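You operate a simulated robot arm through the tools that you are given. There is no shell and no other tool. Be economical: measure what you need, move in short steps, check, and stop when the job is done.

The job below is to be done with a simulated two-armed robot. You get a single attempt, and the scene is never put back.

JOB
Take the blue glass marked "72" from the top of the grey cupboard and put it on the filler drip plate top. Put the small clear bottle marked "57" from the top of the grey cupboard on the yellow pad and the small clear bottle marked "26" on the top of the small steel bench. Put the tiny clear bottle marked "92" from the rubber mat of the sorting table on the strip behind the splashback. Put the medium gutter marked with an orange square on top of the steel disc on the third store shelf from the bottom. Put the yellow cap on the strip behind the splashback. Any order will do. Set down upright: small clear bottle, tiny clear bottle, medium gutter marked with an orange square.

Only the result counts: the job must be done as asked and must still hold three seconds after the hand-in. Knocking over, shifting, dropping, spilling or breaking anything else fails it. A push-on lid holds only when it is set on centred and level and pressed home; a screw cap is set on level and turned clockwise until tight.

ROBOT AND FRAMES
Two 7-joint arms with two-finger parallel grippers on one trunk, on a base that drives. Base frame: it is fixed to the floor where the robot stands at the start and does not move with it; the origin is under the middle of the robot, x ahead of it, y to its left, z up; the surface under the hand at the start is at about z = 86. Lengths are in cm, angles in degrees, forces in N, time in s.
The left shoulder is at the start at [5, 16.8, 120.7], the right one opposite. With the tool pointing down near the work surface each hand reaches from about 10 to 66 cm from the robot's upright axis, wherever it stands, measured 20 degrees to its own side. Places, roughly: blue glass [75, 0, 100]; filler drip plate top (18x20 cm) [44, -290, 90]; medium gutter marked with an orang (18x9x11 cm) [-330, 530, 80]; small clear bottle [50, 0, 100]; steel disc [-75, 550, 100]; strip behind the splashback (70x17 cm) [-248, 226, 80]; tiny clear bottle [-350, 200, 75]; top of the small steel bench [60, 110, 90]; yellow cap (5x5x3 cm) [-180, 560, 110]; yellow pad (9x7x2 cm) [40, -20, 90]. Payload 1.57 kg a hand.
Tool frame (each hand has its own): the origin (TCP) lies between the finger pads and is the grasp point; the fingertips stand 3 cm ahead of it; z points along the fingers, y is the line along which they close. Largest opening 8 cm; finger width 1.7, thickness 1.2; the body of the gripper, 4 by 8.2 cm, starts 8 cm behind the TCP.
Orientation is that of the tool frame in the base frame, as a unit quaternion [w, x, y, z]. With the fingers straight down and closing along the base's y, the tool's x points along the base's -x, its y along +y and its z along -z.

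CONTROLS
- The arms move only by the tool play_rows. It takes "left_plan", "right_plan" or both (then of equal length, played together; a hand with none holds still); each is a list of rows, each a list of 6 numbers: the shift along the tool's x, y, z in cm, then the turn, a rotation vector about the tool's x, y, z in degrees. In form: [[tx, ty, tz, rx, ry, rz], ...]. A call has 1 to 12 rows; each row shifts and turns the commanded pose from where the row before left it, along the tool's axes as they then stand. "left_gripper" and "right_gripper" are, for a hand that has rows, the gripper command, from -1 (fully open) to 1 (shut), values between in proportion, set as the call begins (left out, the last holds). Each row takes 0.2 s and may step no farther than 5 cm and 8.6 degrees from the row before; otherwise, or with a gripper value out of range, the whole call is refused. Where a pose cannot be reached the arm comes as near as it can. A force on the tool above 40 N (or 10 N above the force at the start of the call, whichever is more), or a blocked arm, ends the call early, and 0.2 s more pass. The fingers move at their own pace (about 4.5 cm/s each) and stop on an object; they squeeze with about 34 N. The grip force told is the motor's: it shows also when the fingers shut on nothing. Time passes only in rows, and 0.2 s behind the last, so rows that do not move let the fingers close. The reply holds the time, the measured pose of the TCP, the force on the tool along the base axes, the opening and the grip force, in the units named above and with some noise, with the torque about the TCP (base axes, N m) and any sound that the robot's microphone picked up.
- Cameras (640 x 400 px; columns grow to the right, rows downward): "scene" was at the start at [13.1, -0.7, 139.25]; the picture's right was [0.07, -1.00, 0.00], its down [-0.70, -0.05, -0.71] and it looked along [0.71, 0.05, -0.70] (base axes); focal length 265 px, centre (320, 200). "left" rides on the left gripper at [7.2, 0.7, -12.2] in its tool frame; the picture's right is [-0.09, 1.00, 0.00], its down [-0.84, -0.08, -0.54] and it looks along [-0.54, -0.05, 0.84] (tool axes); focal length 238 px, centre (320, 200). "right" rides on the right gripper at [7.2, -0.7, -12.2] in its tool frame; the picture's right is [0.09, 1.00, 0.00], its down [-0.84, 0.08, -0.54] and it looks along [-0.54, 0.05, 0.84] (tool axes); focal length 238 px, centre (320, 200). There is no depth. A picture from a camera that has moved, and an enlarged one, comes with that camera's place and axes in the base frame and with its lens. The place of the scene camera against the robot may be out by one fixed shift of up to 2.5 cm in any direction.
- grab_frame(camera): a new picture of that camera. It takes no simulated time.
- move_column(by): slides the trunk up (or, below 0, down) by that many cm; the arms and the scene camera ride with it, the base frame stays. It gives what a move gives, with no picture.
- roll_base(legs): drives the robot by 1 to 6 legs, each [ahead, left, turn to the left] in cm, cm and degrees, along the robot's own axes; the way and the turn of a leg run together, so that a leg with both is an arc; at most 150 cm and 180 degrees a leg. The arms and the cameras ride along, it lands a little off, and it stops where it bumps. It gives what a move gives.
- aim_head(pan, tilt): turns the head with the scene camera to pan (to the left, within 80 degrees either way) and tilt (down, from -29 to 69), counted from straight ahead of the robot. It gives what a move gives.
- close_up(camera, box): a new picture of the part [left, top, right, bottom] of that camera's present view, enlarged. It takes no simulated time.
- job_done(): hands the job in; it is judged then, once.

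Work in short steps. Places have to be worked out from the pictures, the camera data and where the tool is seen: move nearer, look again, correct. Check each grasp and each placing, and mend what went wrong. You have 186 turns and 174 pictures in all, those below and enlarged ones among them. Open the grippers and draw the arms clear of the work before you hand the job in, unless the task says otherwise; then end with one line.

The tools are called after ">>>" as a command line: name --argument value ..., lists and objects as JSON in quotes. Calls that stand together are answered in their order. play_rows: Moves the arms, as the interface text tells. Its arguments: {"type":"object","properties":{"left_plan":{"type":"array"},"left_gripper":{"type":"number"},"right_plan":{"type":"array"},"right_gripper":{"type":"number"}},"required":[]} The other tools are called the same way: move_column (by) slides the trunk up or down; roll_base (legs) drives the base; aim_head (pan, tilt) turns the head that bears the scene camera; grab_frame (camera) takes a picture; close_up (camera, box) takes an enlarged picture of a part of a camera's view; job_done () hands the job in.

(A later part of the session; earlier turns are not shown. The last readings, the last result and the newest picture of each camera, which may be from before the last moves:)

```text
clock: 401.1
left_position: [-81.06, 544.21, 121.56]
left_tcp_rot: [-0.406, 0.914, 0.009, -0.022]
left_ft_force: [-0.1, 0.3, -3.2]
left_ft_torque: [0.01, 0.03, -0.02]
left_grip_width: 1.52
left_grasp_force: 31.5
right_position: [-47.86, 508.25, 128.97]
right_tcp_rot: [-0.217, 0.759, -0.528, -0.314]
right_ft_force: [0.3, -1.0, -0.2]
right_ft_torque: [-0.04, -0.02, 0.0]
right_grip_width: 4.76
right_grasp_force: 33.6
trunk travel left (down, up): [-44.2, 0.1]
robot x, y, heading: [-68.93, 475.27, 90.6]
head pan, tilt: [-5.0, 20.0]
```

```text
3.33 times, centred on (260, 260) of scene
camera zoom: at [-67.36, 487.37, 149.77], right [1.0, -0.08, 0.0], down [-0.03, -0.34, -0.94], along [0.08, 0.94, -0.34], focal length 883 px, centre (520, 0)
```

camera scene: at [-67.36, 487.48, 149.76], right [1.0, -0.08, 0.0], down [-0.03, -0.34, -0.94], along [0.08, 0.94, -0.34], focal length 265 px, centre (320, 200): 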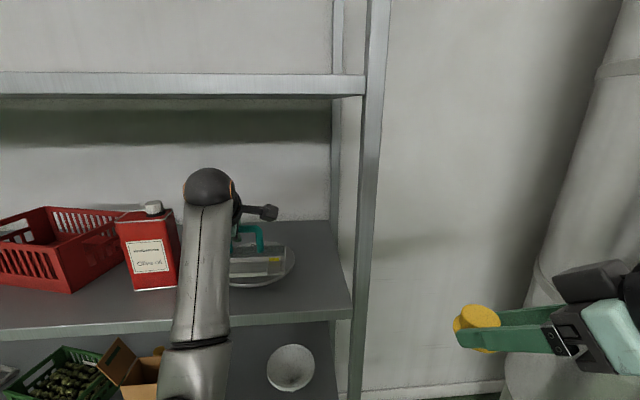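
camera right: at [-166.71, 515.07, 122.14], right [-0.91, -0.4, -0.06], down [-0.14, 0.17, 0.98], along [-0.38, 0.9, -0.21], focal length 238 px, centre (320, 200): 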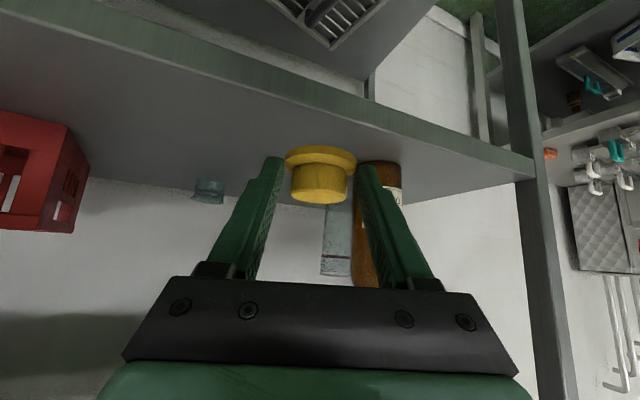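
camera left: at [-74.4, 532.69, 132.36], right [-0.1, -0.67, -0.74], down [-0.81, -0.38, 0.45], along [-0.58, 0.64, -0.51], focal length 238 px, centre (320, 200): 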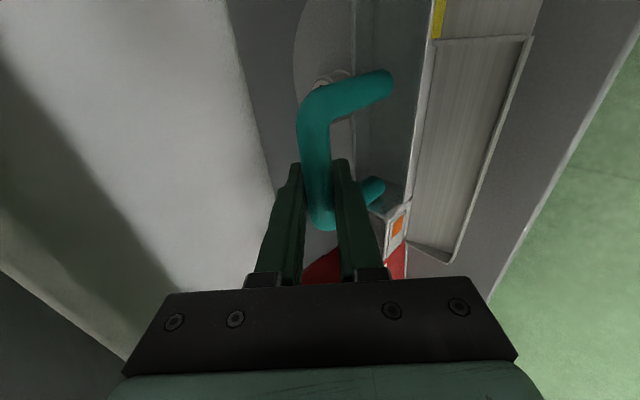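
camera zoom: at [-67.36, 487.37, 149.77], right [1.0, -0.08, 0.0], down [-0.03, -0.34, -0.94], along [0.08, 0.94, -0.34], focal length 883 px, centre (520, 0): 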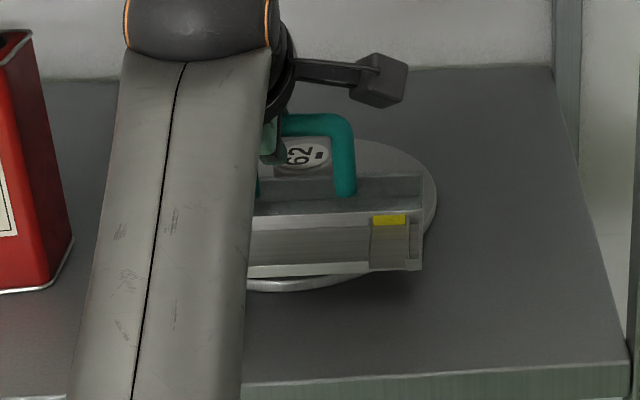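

Still clear of the weight; nearly down. Continue.

>>> play_rows --left_plan '[[0, 0.22, 0.2, 0, 0, 0], [0, 0.22, 0.2, 0, 0, 0], [0, 0, 0, 0, 0, 0]]'

>>> play_rows --left_plan '[[0, 0.22, 0.2, 0, 0, 0], [0, 0.15, 0.13, 0, 0, 0], [0, 0, 0, 0, 0, 0]]'

>>> close_up --camera "scene" --box '[180, 200, 340, 320]'

```text
clock: 401.9
left_position: [-80.96, 544.14, 121.12]
left_tcp_rot: [-0.409, 0.912, 0.008, -0.024]
left_ft_force: [-0.2, -1.2, 2.0]
left_ft_torque: [0.07, 0.16, -0.01]
left_grip_width: 1.53
left_grasp_force: 31.0
right_position: [-47.79, 508.19, 129.01]
right_tcp_rot: [-0.219, 0.758, -0.528, -0.314]
right_ft_force: [0.1, -0.2, -0.3]
right_ft_torque: [-0.01, 0.03, 0.02]
right_grip_width: 4.76
right_grasp_force: 34.2
trunk travel left (down, up): [-44.2, 0.1]
robot x, y, heading: [-69.21, 475.15, 90.3]
head pan, tilt: [-5.0, 20.0]
```

```text
clock: 402.7
left_position: [-81.04, 543.91, 120.98]
left_tcp_rot: [-0.412, 0.911, 0.008, -0.024]
left_ft_force: [1.5, -4.7, 18.6]
left_ft_torque: [-0.01, 0.55, 0.13]
left_grip_width: 1.54
left_grasp_force: 31.0
right_position: [-47.66, 507.88, 129.03]
right_tcp_rot: [-0.219, 0.758, -0.528, -0.315]
right_ft_force: [-0.5, -0.8, -0.3]
right_ft_torque: [-0.01, -0.02, 0.01]
right_grip_width: 4.76
right_grasp_force: 34.2
trunk travel left (down, up): [-44.2, 0.1]
robot x, y, heading: [-69.27, 475.24, 90.1]
head pan, tilt: [-5.0, 20.0]
```

```text
3.33 times, centred on (260, 260) of scene
camera zoom: at [-67.25, 486.97, 149.83], right [1.0, -0.08, 0.0], down [-0.03, -0.34, -0.94], along [0.08, 0.94, -0.34], focal length 883 px, centre (520, 0)
```

zoom: 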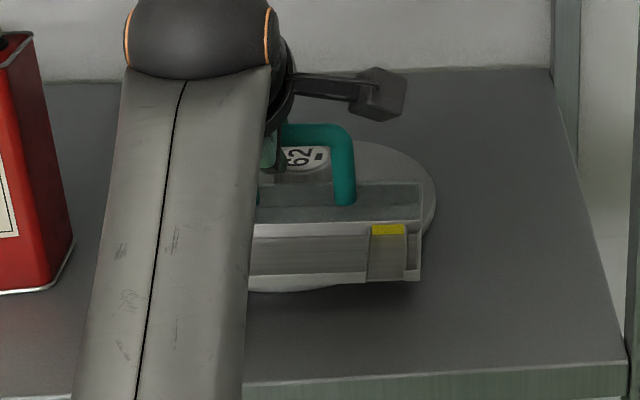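

The gutter is on the disc (18.6 N). I ease off and open partially.

>>> play_rows --left_plan '[[0, -0.15, -0.13, 0, 0, 0], [0, 0, 0, 0, 0, 0]]'

>>> play_rows --left_plan '[[0, 0, 0, 0, 0, 0], [0, 0, 0, 0, 0, 0], [0, 0, 0, 0, 0, 0]]' --left_gripper 0.0

>>> close_up --camera "scene" --box '[180, 200, 340, 320]'

>>> grab_frame --camera "left"

```text
clock: 403.3
left_position: [-81.05, 543.84, 121.07]
left_tcp_rot: [-0.409, 0.912, 0.009, -0.024]
left_ft_force: [2.4, -5.8, 15.9]
left_ft_torque: [-0.03, 0.42, 0.1]
left_grip_width: 1.55
left_grasp_force: 31.2
right_position: [-47.63, 507.87, 129.02]
right_tcp_rot: [-0.219, 0.758, -0.528, -0.315]
right_ft_force: [-0.1, -0.4, -0.9]
right_ft_torque: [-0.02, -0.01, -0.01]
right_grip_width: 4.75
right_grasp_force: 34.4
trunk travel left (down, up): [-44.2, 0.1]
robot x, y, heading: [-69.03, 475.22, 90.6]
head pan, tilt: [-5.0, 20.0]
```

```text
clock: 404.1
left_position: [-81.23, 544.22, 120.69]
left_tcp_rot: [-0.406, 0.913, 0.008, -0.024]
left_ft_force: [0.5, -0.2, -0.9]
left_ft_torque: [0.0, 0.01, 0.01]
left_grip_width: 4.08
left_grasp_force: 0.8
right_position: [-47.84, 508.28, 128.97]
right_tcp_rot: [-0.218, 0.759, -0.528, -0.313]
right_ft_force: [0.2, -0.4, 0.4]
right_ft_torque: [0.02, 0.02, 0.0]
right_grip_width: 4.74
right_grasp_force: 33.5
trunk travel left (down, up): [-44.2, 0.1]
robot x, y, heading: [-68.92, 475.13, 90.2]
head pan, tilt: [-5.0, 20.0]
```

```text
3.33 times, centred on (260, 260) of scene
camera zoom: at [-67.35, 487.33, 149.77], right [1.0, -0.08, 0.0], down [-0.03, -0.34, -0.94], along [0.08, 0.94, -0.34], focal length 883 px, centre (520, 0)
```

zoom: 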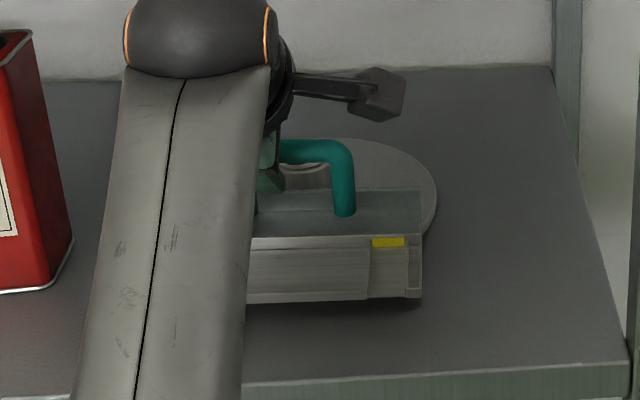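

```text
35 pictures are left
camera left: at [-73.42, 535.01, 128.19], right [-0.1, -0.67, -0.74], down [-0.81, -0.38, 0.45], along [-0.58, 0.64, -0.51], focal length 238 px, centre (320, 200)
```

left: 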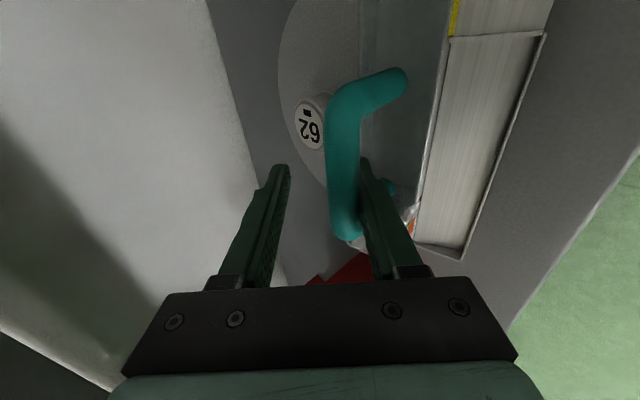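

On release the gutter tipped toward me: it needs to sit further back (there are still ~2.7 cm to the weight). I re-centre the fingers on the bar and re-grip.

>>> play_rows --left_plan '[[0, 0.6, 0, 0, 0, 0], [0, 0.7, 0, 0, 0, 0], [0, 0, 0, 0, 0, 0]]'

>>> play_rows --left_plan '[[0, 0, 0, 0, 0, 0], [0, 0, 0, 0, 0, 0], [0, 0, 0, 0, 0, 0], [0, 0, 0, 0, 0, 0]]' --left_gripper 1

>>> grab_frame --camera "left"

```text
clock: 404.9
left_position: [-81.19, 543.38, 119.92]
left_tcp_rot: [-0.409, 0.912, 0.009, -0.023]
left_ft_force: [0.2, 0.8, 6.3]
left_ft_torque: [0.06, -0.05, 0.02]
left_grip_width: 3.54
left_grasp_force: 0.0
right_position: [-47.71, 508.09, 128.93]
right_tcp_rot: [-0.219, 0.758, -0.528, -0.314]
right_ft_force: [-0.8, 0.3, -0.1]
right_ft_torque: [-0.03, 0.02, 0.02]
right_grip_width: 4.73
right_grasp_force: 34.2
trunk travel left (down, up): [-44.2, 0.1]
robot x, y, heading: [-68.89, 475.35, 90.3]
head pan, tilt: [-5.0, 20.0]
```

```text
clock: 405.9
left_position: [-81.14, 543.39, 119.78]
left_tcp_rot: [-0.407, 0.913, 0.009, -0.023]
left_ft_force: [0.6, 1.1, -0.8]
left_ft_torque: [0.01, 0.05, -0.03]
left_grip_width: 1.53
left_grasp_force: 31.0
right_position: [-47.78, 508.29, 128.93]
right_tcp_rot: [-0.218, 0.759, -0.528, -0.314]
right_ft_force: [0.5, 0.5, 0.1]
right_ft_torque: [0.0, -0.02, 0.01]
right_grip_width: 4.76
right_grasp_force: 34.1
trunk travel left (down, up): [-44.2, 0.1]
robot x, y, heading: [-69.08, 475.48, 90.5]
head pan, tilt: [-5.0, 20.0]
```

```text
34 pictures are left
camera left: at [-73.41, 534.19, 127.22], right [-0.1, -0.67, -0.74], down [-0.81, -0.38, 0.45], along [-0.58, 0.64, -0.51], focal length 238 px, centre (320, 200)
```

left: 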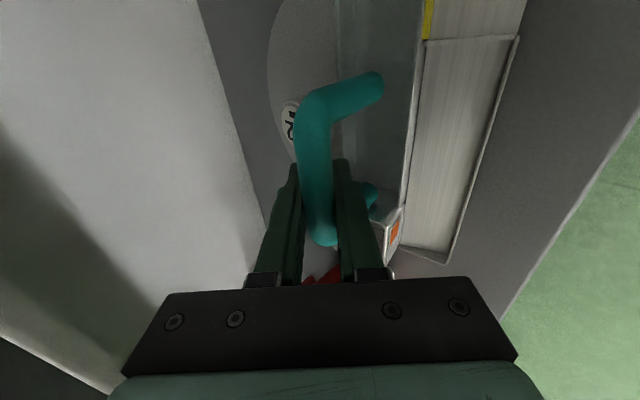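

Re-gripped. I check the gutter's attitude on the disc from the right hand camera.

>>> grab_frame --camera "right"

>>> close_up --camera "right" --box '[340, 80, 460, 190]'

```text
33 pictures are left
camera right: at [-42.38, 495.68, 132.44], right [-0.91, -0.41, -0.06], down [-0.14, 0.17, 0.97], along [-0.39, 0.9, -0.21], focal length 238 px, centre (320, 200)
```

right: 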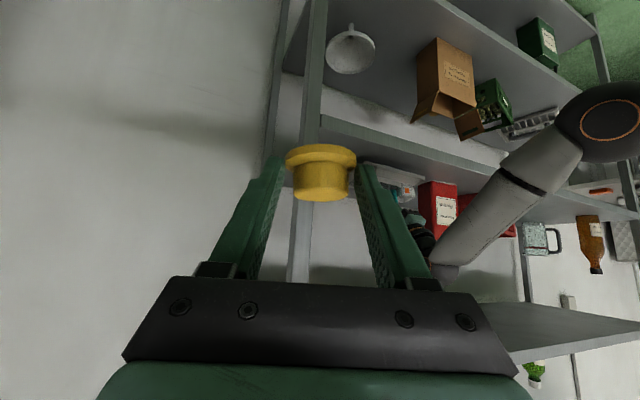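

```text
3.64 times, centred on (400, 135) of right
camera zoom: at [-42.38, 495.68, 132.44], right [-0.91, -0.41, -0.06], down [-0.14, 0.17, 0.97], along [-0.39, 0.9, -0.21], focal length 867 px, centre (29, 436)
```

zoom: 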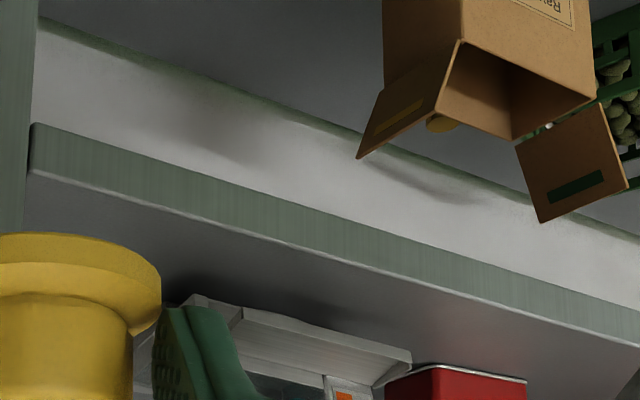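

I lift 1.8 cm, move 2 cm back over the disc, and compare its attitude with before.

>>> play_rows --left_plan '[[0, -0.67, -0.6, 0, 0, 0], [0, -0.67, -0.6, 0, 0, 0], [0, -0.67, 0.74, 0, 0, 0], [0, -0.67, 0.74, 0, 0, 0], [0, 0, 0, 0, 0, 0]]'

>>> close_up --camera "scene" --box '[180, 200, 340, 320]'

>>> grab_frame --camera "left"

```text
clock: 407.1
left_position: [-81.08, 545.5, 121.59]
left_tcp_rot: [-0.406, 0.913, 0.009, -0.023]
left_ft_force: [-0.4, -0.1, -3.1]
left_ft_torque: [0.03, 0.04, 0.02]
left_grip_width: 1.51
left_grasp_force: 30.8
right_position: [-47.82, 508.33, 129.01]
right_tcp_rot: [-0.218, 0.759, -0.528, -0.313]
right_ft_force: [0.5, 0.2, -0.4]
right_ft_torque: [-0.01, -0.02, 0.02]
right_grip_width: 4.73
right_grasp_force: 33.6
trunk travel left (down, up): [-44.2, 0.1]
robot x, y, heading: [-69.04, 475.15, 90.2]
head pan, tilt: [-5.0, 20.0]
```

```text
3.33 times, centred on (260, 260) of scene
camera zoom: at [-67.36, 487.37, 149.77], right [1.0, -0.08, 0.0], down [-0.03, -0.34, -0.94], along [0.08, 0.94, -0.34], focal length 883 px, centre (520, 0)
```

zoom: 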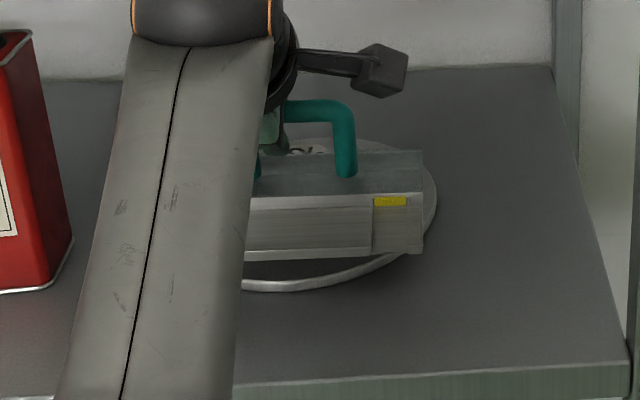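

```text
30 pictures are left
camera left: at [-73.31, 536.19, 129.13], right [-0.09, -0.67, -0.74], down [-0.81, -0.38, 0.45], along [-0.58, 0.64, -0.51], focal length 238 px, centre (320, 200)
```

left: 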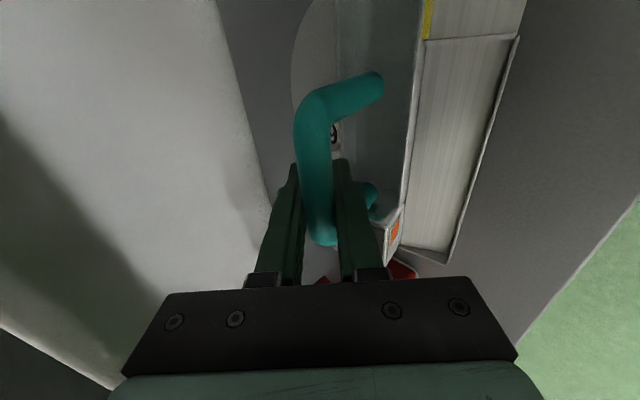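

The re-gripped gutter is ~7° nose-down. I level it by turning the hand 7° back, and move another 0.7 cm toward the weight.

>>> play_rows --left_plan '[[0, -0.4, -0.4, -3.5, 0, 0], [0, 0, 0, -3.5, 0, 0], [0, -0.53, 0.46, 0, 0, 0], [0, 0, 0, 0, 0, 0]]'

>>> close_up --camera "scene" --box '[180, 200, 340, 320]'

>>> close_up --camera "left" --box '[250, 0, 450, 150]'

```text
clock: 408.1
left_position: [-81.09, 546.07, 122.05]
left_tcp_rot: [-0.351, 0.936, 0.01, -0.022]
left_ft_force: [0.1, -0.1, -3.6]
left_ft_torque: [0.06, 0.05, 0.01]
left_grip_width: 1.53
left_grasp_force: 30.7
right_position: [-47.75, 508.3, 128.97]
right_tcp_rot: [-0.218, 0.759, -0.528, -0.313]
right_ft_force: [0.5, 1.2, -1.0]
right_ft_torque: [-0.02, -0.01, -0.02]
right_grip_width: 4.75
right_grasp_force: 33.8
trunk travel left (down, up): [-44.2, 0.1]
robot x, y, heading: [-69.12, 475.39, 90.5]
head pan, tilt: [-5.0, 20.0]
```

```text
3.33 times, centred on (260, 260) of scene
camera zoom: at [-67.36, 487.37, 149.77], right [1.0, -0.08, 0.0], down [-0.03, -0.34, -0.94], along [0.08, 0.94, -0.34], focal length 883 px, centre (520, 0)
```

zoom: 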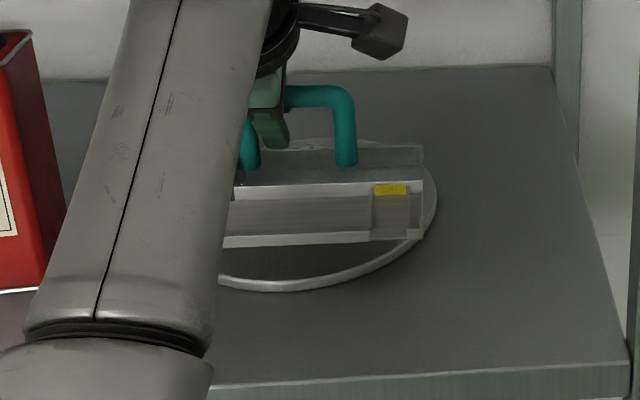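

```text
2.67 times, centred on (350, 75) of left
camera zoom: at [-73.32, 537.88, 130.72], right [-0.09, -0.75, -0.65], down [-0.81, -0.33, 0.49], along [-0.58, 0.57, -0.58], focal length 636 px, centre (240, 533)
```

zoom: 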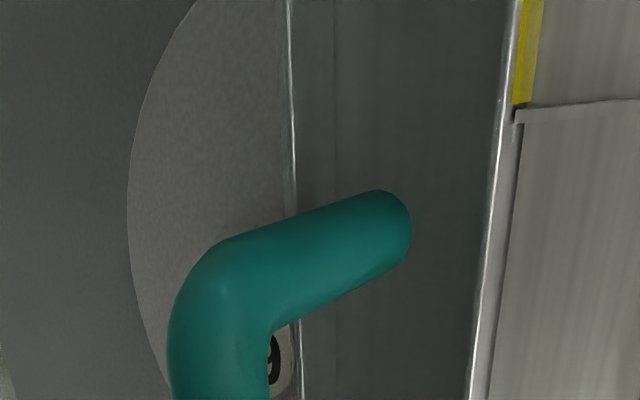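

Level again, but the rear wall is within ~0.5 cm of the weight. I come back 0.5 cm and lower gently to contact.

>>> play_rows --left_plan '[[0, 0.36, -0.31, 0, 0, 0], [0, 0.26, 0.3, 0, 0, 0], [0, 0.2, 0.23, 0, 0, 0], [0, 0, 0, 0, 0, 0]]'

>>> play_rows --left_plan '[[0, 0.2, 0.23, 0, 0, 0], [0, 0.13, 0.15, 0, 0, 0], [0, 0, 0, 0, 0, 0]]'

>>> close_up --camera "left" --box '[250, 0, 450, 150]'

```text
clock: 409.1
left_position: [-81.09, 545.57, 121.31]
left_tcp_rot: [-0.35, 0.936, 0.01, -0.022]
left_ft_force: [0.3, 0.7, -3.2]
left_ft_torque: [0.06, 0.03, 0.01]
left_grip_width: 1.55
left_grasp_force: 30.9
right_position: [-47.82, 508.26, 128.91]
right_tcp_rot: [-0.218, 0.759, -0.528, -0.313]
right_ft_force: [-0.3, 0.7, -1.0]
right_ft_torque: [-0.03, 0.0, -0.01]
right_grip_width: 4.74
right_grasp_force: 34.3
trunk travel left (down, up): [-44.2, 0.1]
robot x, y, heading: [-68.83, 475.17, 90.3]
head pan, tilt: [-5.0, 20.0]
```

```text
clock: 409.9
left_position: [-81.11, 545.61, 120.9]
left_tcp_rot: [-0.35, 0.936, 0.01, -0.022]
left_ft_force: [0.4, 0.0, -2.6]
left_ft_torque: [0.05, 0.03, 0.01]
left_grip_width: 1.51
left_grasp_force: 30.9
right_position: [-47.79, 508.27, 128.98]
right_tcp_rot: [-0.217, 0.758, -0.528, -0.315]
right_ft_force: [-0.2, -0.2, -0.3]
right_ft_torque: [-0.03, -0.01, 0.01]
right_grip_width: 4.74
right_grasp_force: 33.3
trunk travel left (down, up): [-44.2, 0.1]
robot x, y, heading: [-69.37, 475.59, 90.2]
head pan, tilt: [-5.0, 20.0]
```

```text
2.67 times, centred on (350, 75) of left
camera zoom: at [-73.32, 537.36, 129.42], right [-0.09, -0.75, -0.65], down [-0.81, -0.33, 0.49], along [-0.58, 0.57, -0.58], focal length 636 px, centre (240, 533)
```

zoom: 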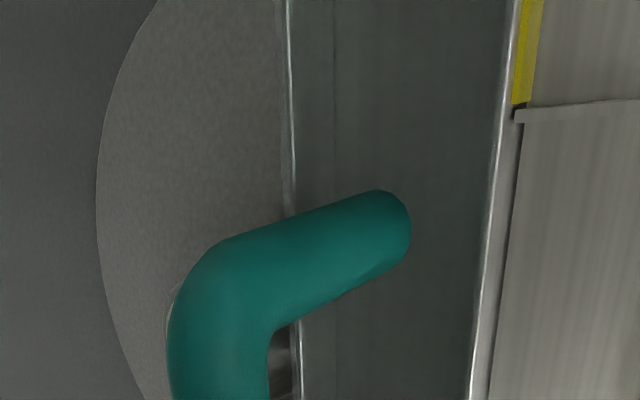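

No contact yet; continuing down in small steps.

>>> play_rows --left_plan '[[0, 0.2, 0.23, 0, 0, 0], [0, 0.13, 0.15, 0, 0, 0], [0, 0, 0, 0, 0, 0]]'

>>> play_rows --left_plan '[[0, 0.2, 0.23, 0, 0, 0], [0, 0.13, 0.15, 0, 0, 0], [0, 0, 0, 0, 0, 0]]'

```text
clock: 410.7
left_position: [-81.21, 545.56, 120.4]
left_tcp_rot: [-0.349, 0.937, 0.01, -0.023]
left_ft_force: [0.1, -0.4, -3.3]
left_ft_torque: [0.07, 0.07, 0.0]
left_grip_width: 1.52
left_grasp_force: 30.8
right_position: [-47.83, 508.32, 128.92]
right_tcp_rot: [-0.218, 0.758, -0.528, -0.314]
right_ft_force: [-1.1, -1.1, -0.1]
right_ft_torque: [0.0, 0.01, -0.02]
right_grip_width: 4.73
right_grasp_force: 34.2
trunk travel left (down, up): [-44.2, 0.1]
robot x, y, heading: [-68.78, 475.31, 90.2]
head pan, tilt: [-5.0, 20.0]
```

```text
clock: 411.5
left_position: [-81.19, 545.43, 119.97]
left_tcp_rot: [-0.35, 0.936, 0.01, -0.024]
left_ft_force: [0.1, 0.0, 0.4]
left_ft_torque: [0.1, 0.13, 0.02]
left_grip_width: 1.55
left_grasp_force: 31.2
right_position: [-47.8, 508.26, 129.07]
right_tcp_rot: [-0.218, 0.759, -0.528, -0.313]
right_ft_force: [-0.1, -0.1, 0.2]
right_ft_torque: [-0.04, 0.0, 0.0]
right_grip_width: 4.72
right_grasp_force: 33.6
trunk travel left (down, up): [-44.2, 0.1]
robot x, y, heading: [-68.88, 474.72, 90.3]
head pan, tilt: [-5.0, 20.0]
```

Contact begins. I press lightly once more and check the attitude.

>>> play_rows --left_plan '[[0, 0.15, 0.17, 0, 0, 0], [0, 0, 0, 0, 0, 0]]'

>>> close_up --camera "scene" --box '[180, 200, 340, 320]'

>>> close_up --camera "left" --box '[250, 0, 450, 150]'

```text
clock: 412.1
left_position: [-81.29, 545.35, 119.9]
left_tcp_rot: [-0.353, 0.935, 0.01, -0.024]
left_ft_force: [-0.3, -1.2, 6.3]
left_ft_torque: [0.06, 0.29, 0.06]
left_grip_width: 1.54
left_grasp_force: 30.9
right_position: [-47.78, 508.11, 129.03]
right_tcp_rot: [-0.218, 0.759, -0.527, -0.314]
right_ft_force: [-0.1, 0.4, 0.0]
right_ft_torque: [0.0, -0.02, 0.02]
right_grip_width: 4.75
right_grasp_force: 34.1
trunk travel left (down, up): [-44.2, 0.1]
robot x, y, heading: [-69.2, 475.01, 90.5]
head pan, tilt: [-5.0, 20.0]
```

```text
3.33 times, centred on (260, 260) of scene
camera zoom: at [-67.33, 487.2, 149.8], right [1.0, -0.08, 0.0], down [-0.03, -0.34, -0.94], along [0.08, 0.94, -0.34], focal length 883 px, centre (520, 0)
```

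zoom: 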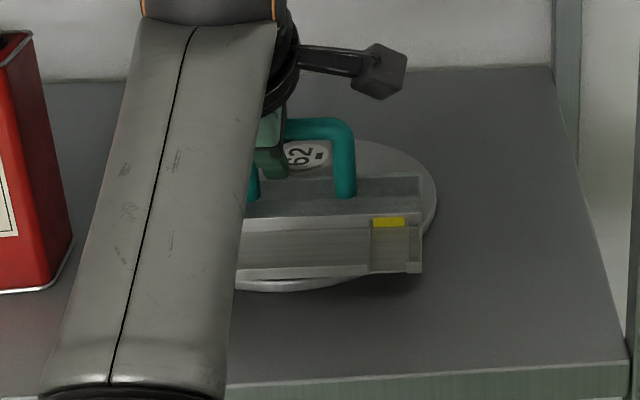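

```text
2.67 times, centred on (350, 75) of left
camera zoom: at [-73.43, 537.16, 128.54], right [-0.09, -0.75, -0.65], down [-0.81, -0.33, 0.49], along [-0.58, 0.57, -0.58], focal length 636 px, centre (240, 533)
```

zoom: 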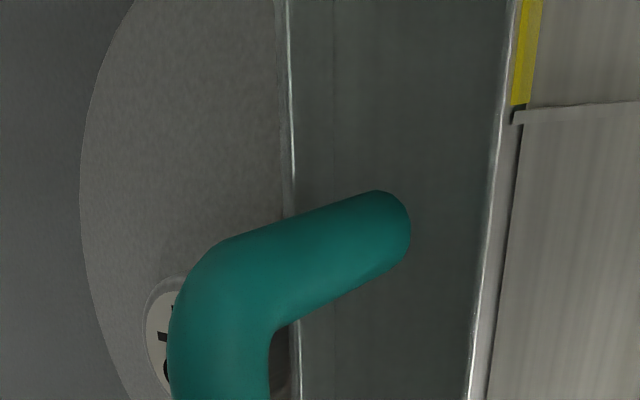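

Now the gutter lies further back, with disc visible in front. I open just slightly (2.4 cm) to test whether it stays.

>>> play_rows --left_plan '[[0, 0, 0, 0, 0, 0], [0, 0, 0, 0, 0, 0], [0, 0, 0, 0, 0, 0]]' --left_gripper 0.4

>>> close_up --camera "scene" --box '[180, 200, 340, 320]'

>>> grab_frame --camera "left"

```text
clock: 412.9
left_position: [-81.34, 545.41, 119.83]
left_tcp_rot: [-0.352, 0.936, 0.01, -0.022]
left_ft_force: [1.3, 0.6, 8.4]
left_ft_torque: [0.2, -0.03, -0.04]
left_grip_width: 1.93
left_grasp_force: 0.1
right_position: [-47.85, 508.13, 128.91]
right_tcp_rot: [-0.219, 0.759, -0.527, -0.315]
right_ft_force: [-0.4, 1.5, 0.3]
right_ft_torque: [0.0, 0.02, -0.02]
right_grip_width: 4.7
right_grasp_force: 34.3
trunk travel left (down, up): [-44.2, 0.1]
robot x, y, heading: [-69.02, 475.49, 90.4]
head pan, tilt: [-5.0, 20.0]
```

```text
3.33 times, centred on (260, 260) of scene
camera zoom: at [-67.33, 487.2, 149.79], right [1.0, -0.08, 0.0], down [-0.03, -0.34, -0.94], along [0.08, 0.94, -0.34], focal length 883 px, centre (520, 0)
```

zoom: 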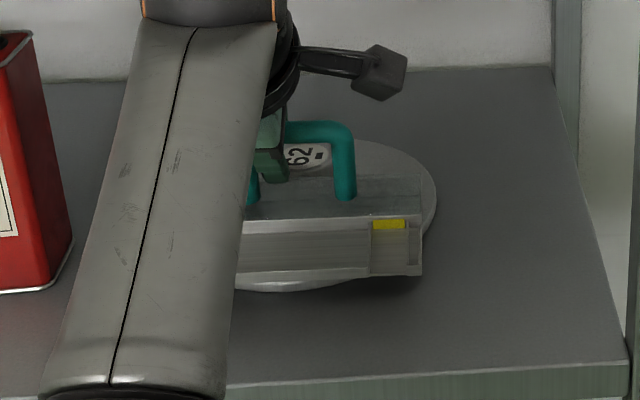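

```text
23 pictures are left
camera left: at [-73.41, 537.16, 128.45], right [-0.09, -0.75, -0.65], down [-0.81, -0.33, 0.49], along [-0.58, 0.57, -0.58], focal length 238 px, centre (320, 200)
```

left: 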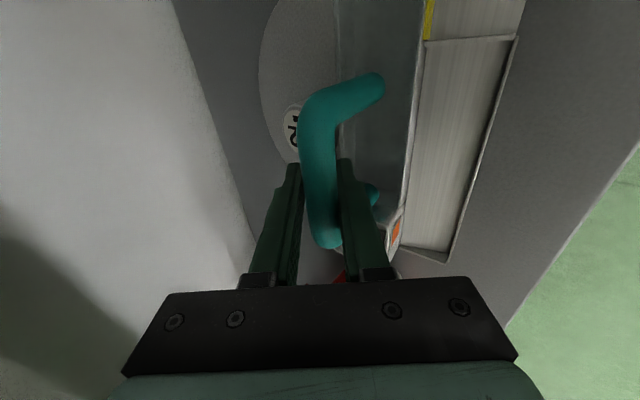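

The opening stopped at 1.9 cm with 8 N on the hand; I wait a moment and read again.

>>> play_rows --left_plan '[[0, -0.13, -0.15, 0, 0, 0], [0, 0, 0, 0, 0, 0], [0, 0, 0, 0, 0, 0]]'

```text
clock: 413.7
left_position: [-81.27, 545.55, 119.96]
left_tcp_rot: [-0.35, 0.936, 0.011, -0.023]
left_ft_force: [1.5, -0.1, 3.5]
left_ft_torque: [0.19, -0.09, 0.0]
left_grip_width: 2.13
left_grasp_force: 0.1
right_position: [-47.76, 508.25, 129.03]
right_tcp_rot: [-0.218, 0.758, -0.528, -0.314]
right_ft_force: [-0.3, -0.1, -0.7]
right_ft_torque: [0.03, 0.01, 0.01]
right_grip_width: 4.7
right_grasp_force: 33.9
trunk travel left (down, up): [-44.2, 0.1]
robot x, y, heading: [-69.02, 475.31, 90.4]
head pan, tilt: [-5.0, 20.0]
```

Something below limits the lower finger; raising slightly relieves it. I raise 0.3 cm more.

>>> play_rows --left_plan '[[0, -0.13, -0.15, 0, 0, 0], [0, -0.07, -0.08, 0, 0, 0], [0, 0, 0, 0, 0, 0]]'

>>> close_up --camera "scene" --box '[180, 200, 340, 320]'

>>> close_up --camera "left" --box '[240, 60, 440, 260]'

```text
clock: 414.5
left_position: [-81.24, 545.46, 120.29]
left_tcp_rot: [-0.349, 0.937, 0.01, -0.022]
left_ft_force: [-0.4, 0.2, -1.1]
left_ft_torque: [0.04, 0.02, -0.02]
left_grip_width: 2.49
left_grasp_force: 0.4
right_position: [-47.88, 508.28, 129.06]
right_tcp_rot: [-0.219, 0.758, -0.528, -0.314]
right_ft_force: [0.6, 0.8, -0.2]
right_ft_torque: [0.01, 0.0, 0.02]
right_grip_width: 4.72
right_grasp_force: 34.1
trunk travel left (down, up): [-44.2, 0.1]
robot x, y, heading: [-68.78, 474.94, 90.4]
head pan, tilt: [-5.0, 20.0]
```

```text
3.33 times, centred on (260, 260) of scene
camera zoom: at [-67.36, 487.34, 149.77], right [1.0, -0.08, 0.0], down [-0.03, -0.34, -0.94], along [0.08, 0.94, -0.34], focal length 883 px, centre (520, 0)
```

zoom: 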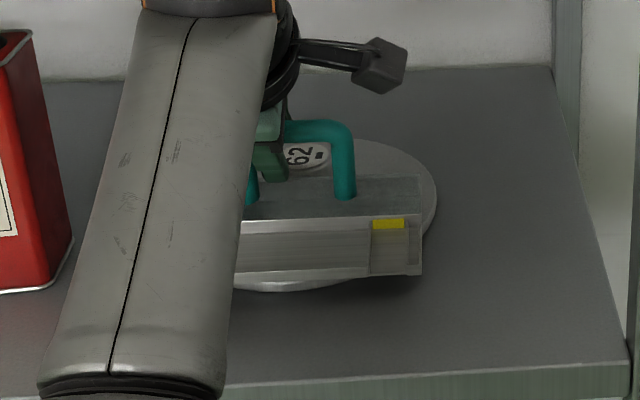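

```text
2.00 times, centred on (340, 160) of left
camera zoom: at [-73.41, 537.32, 128.8], right [-0.09, -0.76, -0.65], down [-0.81, -0.33, 0.49], along [-0.58, 0.57, -0.58], focal length 477 px, centre (280, 280)
```

zoom: 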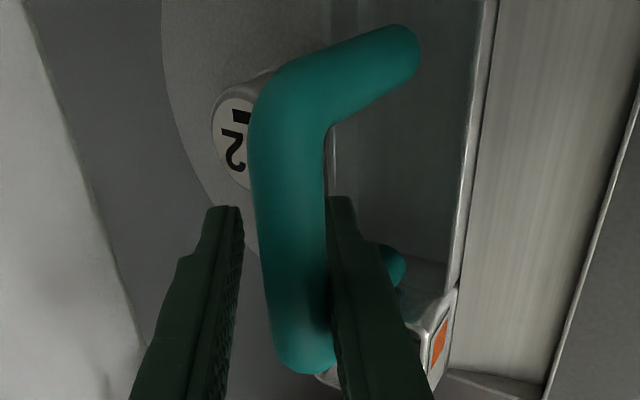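

The gutter keeps its place. I move the fingers 0.5 cm down-back to see whether it stays without support.

>>> play_rows --left_plan '[[0, 0.25, 0, 0, 0, 0], [0, 0.25, 0, 0, 0, 0], [0, 0, 0, 0, 0, 0]]'

>>> close_up --camera "left" --box '[240, 60, 440, 260]'

```text
clock: 415.3
left_position: [-81.17, 545.13, 119.92]
left_tcp_rot: [-0.351, 0.936, 0.011, -0.023]
left_ft_force: [0.5, -0.3, 0.2]
left_ft_torque: [0.06, -0.03, -0.02]
left_grip_width: 2.43
left_grasp_force: 0.0
right_position: [-47.8, 508.27, 128.99]
right_tcp_rot: [-0.219, 0.758, -0.529, -0.313]
right_ft_force: [0.4, -0.1, -0.2]
right_ft_torque: [-0.02, -0.02, 0.04]
right_grip_width: 4.72
right_grasp_force: 34.1
trunk travel left (down, up): [-44.2, 0.1]
robot x, y, heading: [-69.32, 475.58, 90.2]
head pan, tilt: [-5.0, 20.0]
```

```text
2.00 times, centred on (340, 160) of left
camera zoom: at [-73.36, 536.92, 128.58], right [-0.09, -0.75, -0.65], down [-0.81, -0.33, 0.49], along [-0.58, 0.57, -0.58], focal length 477 px, centre (280, 280)
```

zoom: 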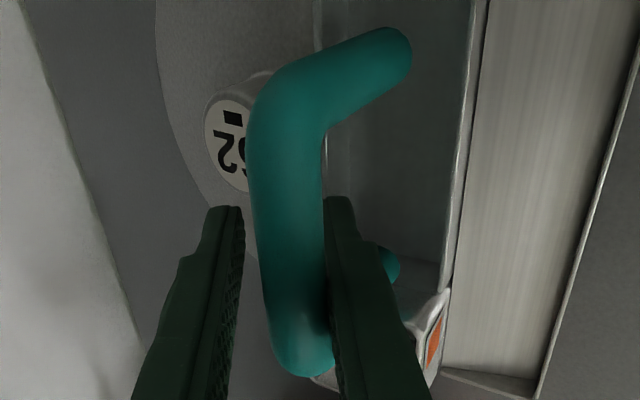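

I check the scene view for any tipping.

>>> close_up --camera "scene" --box '[180, 200, 340, 320]'

```text
3.33 times, centred on (260, 260) of scene
camera zoom: at [-67.36, 487.32, 149.78], right [1.0, -0.08, 0.0], down [-0.03, -0.34, -0.94], along [0.08, 0.94, -0.34], focal length 883 px, centre (520, 0)
```

zoom: 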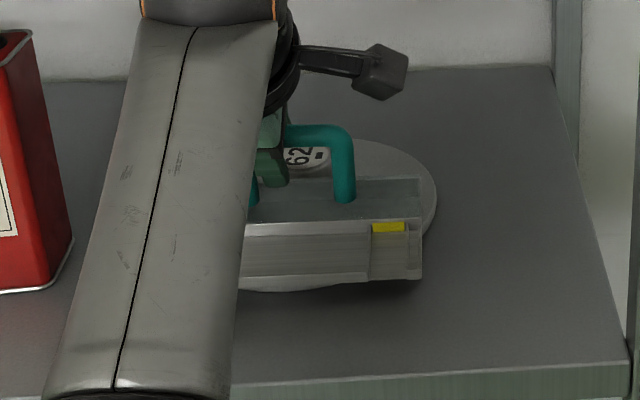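

The gutter leans on the lower finger: the disc evidently doesn't support it there. Its COM (from torque) is ~1.6 cm in front of the bar and ~1.2 cm to the right; the flat knob at the disc's centre can carry it level. I tilt the hand back to 49° around the bar, grip again and lift.

>>> play_rows --left_plan '[[0, 0, 0, 4, 0, 0], [0, 0, 0, 4, 0, 0], [0, 0, 0, 0, 0, 0]]'

>>> play_rows --left_plan '[[0, 0, 0, 0, 0, 0], [0, 0, 0, 0, 0, 0], [0, 0, 0, 0, 0, 0], [0, 0, 0, 0, 0, 0]]' --left_gripper 1

>>> play_rows --left_plan '[[0, -1.1, -1.0, 0, 0, 0], [0, -1.1, -1.0, 0, 0, 0], [0, -1.1, -1.0, 0, 0, 0], [0, -1.1, -1.0, 0, 0, 0], [0, 0, 0, 0, 0, 0], [0, 0, 0, 0, 0, 0]]'

>>> close_up --camera "scene" --box '[180, 180, 340, 300]'

```text
clock: 416.1
left_position: [-81.19, 545.09, 119.95]
left_tcp_rot: [-0.416, 0.909, 0.007, -0.024]
left_ft_force: [-0.3, -0.9, 1.0]
left_ft_torque: [-0.04, -0.05, 0.02]
left_grip_width: 2.45
left_grasp_force: 0.2
right_position: [-47.82, 508.09, 128.97]
right_tcp_rot: [-0.219, 0.758, -0.528, -0.314]
right_ft_force: [-0.2, 0.3, -0.6]
right_ft_torque: [-0.02, 0.03, -0.02]
right_grip_width: 4.72
right_grasp_force: 34.1
trunk travel left (down, up): [-44.2, 0.1]
robot x, y, heading: [-69.05, 475.47, 90.4]
head pan, tilt: [-5.0, 20.0]
```

```text
clock: 417.1
left_position: [-81.32, 545.28, 119.8]
left_tcp_rot: [-0.415, 0.91, 0.008, -0.022]
left_ft_force: [0.2, -0.4, -0.6]
left_ft_torque: [0.03, 0.03, 0.0]
left_grip_width: 1.54
left_grasp_force: 30.9
right_position: [-47.69, 508.26, 128.97]
right_tcp_rot: [-0.217, 0.759, -0.528, -0.314]
right_ft_force: [0.3, -0.2, 0.1]
right_ft_torque: [0.0, -0.02, -0.02]
right_grip_width: 4.67
right_grasp_force: 34.0
trunk travel left (down, up): [-44.2, 0.1]
robot x, y, heading: [-68.51, 475.41, 90.2]
head pan, tilt: [-5.0, 20.0]
```

```text
clock: 418.5
left_position: [-80.88, 545.19, 125.76]
left_tcp_rot: [-0.414, 0.91, 0.008, -0.023]
left_ft_force: [0.2, 0.8, -3.2]
left_ft_torque: [0.05, 0.04, -0.01]
left_grip_width: 1.53
left_grasp_force: 31.0
right_position: [-47.77, 508.32, 128.98]
right_tcp_rot: [-0.218, 0.759, -0.527, -0.314]
right_ft_force: [-0.3, -0.8, 0.0]
right_ft_torque: [-0.03, -0.04, -0.03]
right_grip_width: 4.66
right_grasp_force: 33.9
trunk travel left (down, up): [-44.2, 0.1]
robot x, y, heading: [-69.45, 475.21, 90.3]
head pan, tilt: [-5.0, 20.0]
```

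```text
3.33 times, centred on (260, 240) of scene
camera zoom: at [-67.36, 487.37, 149.77], right [1.0, -0.08, 0.0], down [-0.03, -0.34, -0.94], along [0.08, 0.94, -0.34], focal length 883 px, centre (520, 67)
```

zoom: 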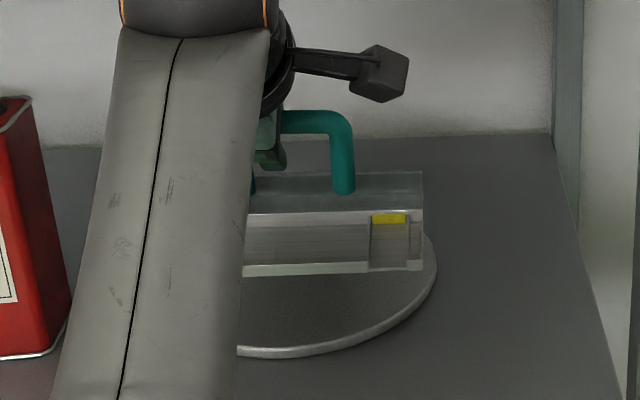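

Gutter held ~4° nose-down. I level it, then move it back so its COM comes over the knob (knob top ≈(-80.4, 552.4, 114.2)).

>>> play_rows --left_plan '[[-0.2, 0, 0, -4, 0, 0], [-0.2, -2.09, 2.09, 0, 0, 0], [-0.2, -2.09, 2.09, 0, 0, 0], [-0.1, -2.09, 2.09, 0, 0, 0], [0, 0, 0, 0, 0, 0]]'

>>> close_up --camera "scene" --box '[180, 180, 340, 300]'

```text
clock: 419.7
left_position: [-82.47, 550.67, 125.05]
left_tcp_rot: [-0.383, 0.923, 0.01, -0.023]
left_ft_force: [0.6, 0.0, -3.8]
left_ft_torque: [0.06, 0.03, -0.01]
left_grip_width: 1.55
left_grasp_force: 31.4
left hand out of reach, approached as far as the arm can: row 3, 4
right_position: [-47.73, 508.22, 128.91]
right_tcp_rot: [-0.217, 0.759, -0.528, -0.314]
right_ft_force: [0.0, 0.5, -0.7]
right_ft_torque: [0.01, -0.04, -0.02]
right_grip_width: 4.68
right_grasp_force: 34.3
trunk travel left (down, up): [-44.2, 0.1]
robot x, y, heading: [-69.34, 475.28, 90.3]
head pan, tilt: [-5.0, 20.0]
```

```text
3.33 times, centred on (260, 240) of scene
camera zoom: at [-67.36, 487.36, 149.77], right [1.0, -0.08, 0.0], down [-0.03, -0.34, -0.94], along [0.08, 0.94, -0.34], focal length 883 px, centre (520, 67)
```

zoom: 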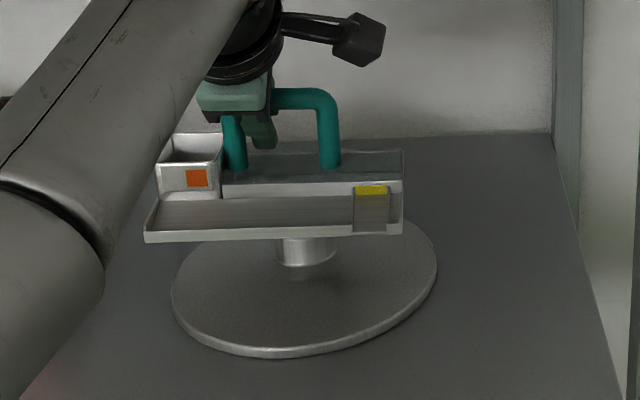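

Clear view: disc with an integral centre knob, gutter level above. I move the base 3.2 cm forward and 1.2 cm right to bring the COM over the knob.

>>> roll_base --legs '[[3.2, -1.2, 0]]'

>>> close_up --camera "scene" --box '[180, 180, 340, 300]'

```text
clock: 420.6
left_position: [-81.26, 553.83, 125.01]
left_tcp_rot: [-0.383, 0.923, 0.009, -0.024]
left_ft_force: [0.4, 0.4, -3.9]
left_ft_torque: [0.11, 0.06, -0.01]
left_grip_width: 1.53
left_grasp_force: 31.0
right_position: [-46.63, 511.43, 128.87]
right_tcp_rot: [-0.218, 0.758, -0.528, -0.314]
right_ft_force: [0.0, 0.8, 0.0]
right_ft_torque: [-0.02, 0.05, 0.0]
right_grip_width: 4.66
right_grasp_force: 33.8
trunk travel left (down, up): [-44.2, 0.1]
robot x, y, heading: [-67.48, 478.25, 90.1]
head pan, tilt: [-5.0, 20.0]
```

```text
3.33 times, centred on (260, 240) of scene
camera zoom: at [-66.11, 490.55, 149.76], right [1.0, -0.08, 0.0], down [-0.03, -0.34, -0.94], along [0.08, 0.94, -0.34], focal length 883 px, centre (520, 67)
```

zoom: 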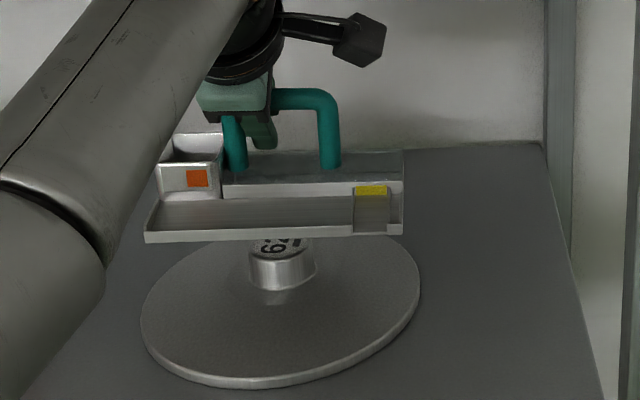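

Knob ≈(-80, 552.3); COM ≈(-80, 552.2). I lower in 0.3 cm steps until contact.

>>> play_rows --left_plan '[[0, 0.21, 0.21, 0, 0, 0], [0, 0.21, 0.21, 0, 0, 0], [0, 0, 0, 0, 0, 0]]'

>>> play_rows --left_plan '[[0, 0.21, 0.21, 0, 0, 0], [0, 0.14, 0.14, 0, 0, 0], [0, 0, 0, 0, 0, 0]]'

>>> play_rows --left_plan '[[0, 0.18, 0.18, 0, 0, 0], [0, 0.1, 0.1, 0, 0, 0], [0, 0, 0, 0, 0, 0]]'

```text
clock: 421.4
left_position: [-81.17, 553.65, 124.61]
left_tcp_rot: [-0.382, 0.924, 0.01, -0.023]
left_ft_force: [-0.3, 0.2, -2.9]
left_ft_torque: [0.05, 0.06, -0.01]
left_grip_width: 1.51
left_grasp_force: 31.3
right_position: [-46.62, 511.36, 128.97]
right_tcp_rot: [-0.218, 0.758, -0.529, -0.313]
right_ft_force: [0.8, -0.9, 0.8]
right_ft_torque: [0.02, -0.02, 0.01]
right_grip_width: 4.33
right_grasp_force: 33.5
trunk travel left (down, up): [-44.2, 0.1]
robot x, y, heading: [-68.2, 478.41, 90.5]
head pan, tilt: [-5.0, 20.0]
```

```text
clock: 422.2
left_position: [-81.29, 553.7, 124.05]
left_tcp_rot: [-0.382, 0.924, 0.01, -0.023]
left_ft_force: [0.5, 0.3, -2.4]
left_ft_torque: [0.05, 0.0, 0.03]
left_grip_width: 1.54
left_grasp_force: 30.9
right_position: [-46.66, 511.29, 129.04]
right_tcp_rot: [-0.218, 0.759, -0.528, -0.314]
right_ft_force: [0.6, 0.5, -0.2]
right_ft_torque: [-0.01, 0.01, 0.02]
right_grip_width: 4.28
right_grasp_force: 34.1
trunk travel left (down, up): [-44.2, 0.1]
robot x, y, heading: [-67.88, 478.39, 90.4]
head pan, tilt: [-5.0, 20.0]
```

```text
clock: 423.0
left_position: [-81.39, 553.64, 123.58]
left_tcp_rot: [-0.382, 0.924, 0.009, -0.023]
left_ft_force: [-0.2, 0.1, -3.0]
left_ft_torque: [0.08, 0.0, 0.0]
left_grip_width: 1.53
left_grasp_force: 30.9
right_position: [-46.68, 511.37, 129.06]
right_tcp_rot: [-0.218, 0.759, -0.528, -0.314]
right_ft_force: [-0.1, -0.4, -0.8]
right_ft_torque: [-0.01, 0.02, -0.01]
right_grip_width: 3.8
right_grasp_force: 34.5
trunk travel left (down, up): [-44.2, 0.1]
robot x, y, heading: [-67.8, 478.14, 90.3]
head pan, tilt: [-5.0, 20.0]
```

The right grip width is shrinking (4.7→3.8): the cap is creeping out of the fingers. I look at it right away.

>>> grab_frame --camera "right"

```text
15 pictures are left
camera right: at [-41.17, 498.73, 132.44], right [-0.91, -0.41, -0.06], down [-0.14, 0.17, 0.97], along [-0.39, 0.9, -0.21], focal length 238 px, centre (320, 200)
```

right: 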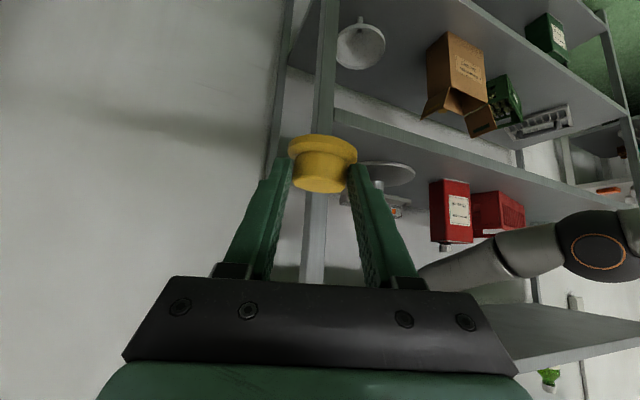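

The cap is about to slip off the fingertips. I reduce the squeeze slightly and take it at once to the free front-right spot of the third shelf (≈(-68, 535)) to set it down and re-grip.

>>> play_rows --right_plan '[[-1.2, 4.65, 1.2, 0, 0, 0], [-1.2, 4.65, 1.2, 0, 0, 0], [-3.35, 0.4, 3.34, 0, 0, 0], [-3.35, 0.4, 3.34, 0, 0, 0], [-3.35, 0.4, 3.34, 0, 0, 0], [-3.35, 0.4, 3.34, 0, 0, 0], [-3.35, 0.4, 3.34, 0, 0, 0], [2.33, 0, 2.34, 0, 0, 0], [2.33, 0, 2.34, 0, 0, 0], [2.33, 0, 2.34, 0, 0, 0], [2.2, 0, 2.2, 0, 0, 0]]' --right_gripper 0.075

>>> grab_frame --camera "right"

```text
clock: 425.4
left_position: [-81.43, 553.58, 123.5]
left_tcp_rot: [-0.382, 0.924, 0.009, -0.023]
left_ft_force: [-0.1, 0.4, -4.2]
left_ft_torque: [0.04, 0.04, 0.02]
left_grip_width: 1.55
left_grasp_force: 30.8
right_position: [-66.63, 532.77, 115.68]
right_tcp_rot: [-0.217, 0.758, -0.528, -0.314]
right_ft_force: [0.9, 1.0, -0.1]
right_ft_torque: [-0.03, 0.02, 0.01]
right_grip_width: 3.85
right_grasp_force: 2.9
trunk travel left (down, up): [-44.2, 0.1]
robot x, y, heading: [-67.85, 477.91, 90.1]
head pan, tilt: [-5.0, 20.0]
```

```text
14 pictures are left
camera right: at [-61.23, 520.18, 119.14], right [-0.91, -0.41, -0.06], down [-0.14, 0.17, 0.97], along [-0.39, 0.9, -0.21], focal length 238 px, centre (320, 200)
```

right: 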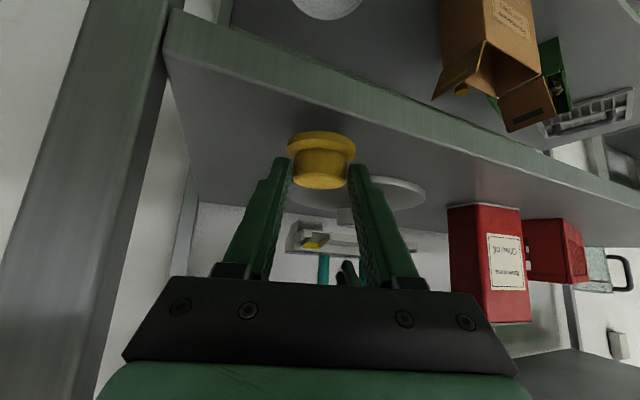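

The light grip (3 N) is holding the cap. I lower gently until it stands on the shelf.

>>> play_rows --right_plan '[[0.4, 0, 0.4, 0, 0, 0], [0.35, 0, 0.35, 0, 0, 0], [0.28, 0, 0.28, 0, 0, 0], [0.2, 0, 0.2, 0, 0, 0], [0, 0, 0, 0, 0, 0]]'

>>> play_rows --right_plan '[[0.2, 0, 0.2, 0, 0, 0], [0.15, 0, 0.15, 0, 0, 0], [0, 0, 0, 0, 0, 0]]'

>>> grab_frame --camera "right"

```text
clock: 426.6
left_position: [-81.36, 553.67, 123.58]
left_tcp_rot: [-0.383, 0.924, 0.01, -0.023]
left_ft_force: [-0.1, 0.0, -3.8]
left_ft_torque: [0.07, 0.02, 0.01]
left_grip_width: 1.53
left_grasp_force: 31.3
right_position: [-66.56, 532.76, 114.01]
right_tcp_rot: [-0.217, 0.759, -0.528, -0.314]
right_ft_force: [0.4, -0.4, -0.1]
right_ft_torque: [-0.02, 0.0, 0.01]
right_grip_width: 3.83
right_grasp_force: 3.0
trunk travel left (down, up): [-44.2, 0.1]
robot x, y, heading: [-67.99, 478.2, 90.2]
head pan, tilt: [-5.0, 20.0]
```

```text
clock: 427.4
left_position: [-81.34, 553.65, 123.63]
left_tcp_rot: [-0.382, 0.924, 0.009, -0.023]
left_ft_force: [0.0, -1.1, -2.5]
left_ft_torque: [0.05, 0.05, 0.0]
left_grip_width: 1.53
left_grasp_force: 31.1
right_position: [-66.5, 532.59, 113.59]
right_tcp_rot: [-0.218, 0.758, -0.529, -0.313]
right_ft_force: [-0.3, -0.1, 1.3]
right_ft_torque: [0.03, 0.0, 0.02]
right_grip_width: 3.83
right_grasp_force: 4.8
trunk travel left (down, up): [-44.2, 0.1]
robot x, y, heading: [-67.85, 478.4, 90.4]
head pan, tilt: [-5.0, 20.0]
```

```text
13 pictures are left
camera right: at [-61.17, 520.15, 117.04], right [-0.91, -0.41, -0.06], down [-0.14, 0.17, 0.97], along [-0.39, 0.9, -0.21], focal length 238 px, centre (320, 200)
```

right: 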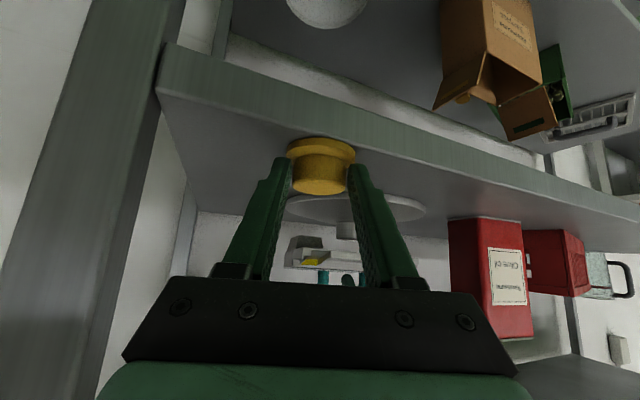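

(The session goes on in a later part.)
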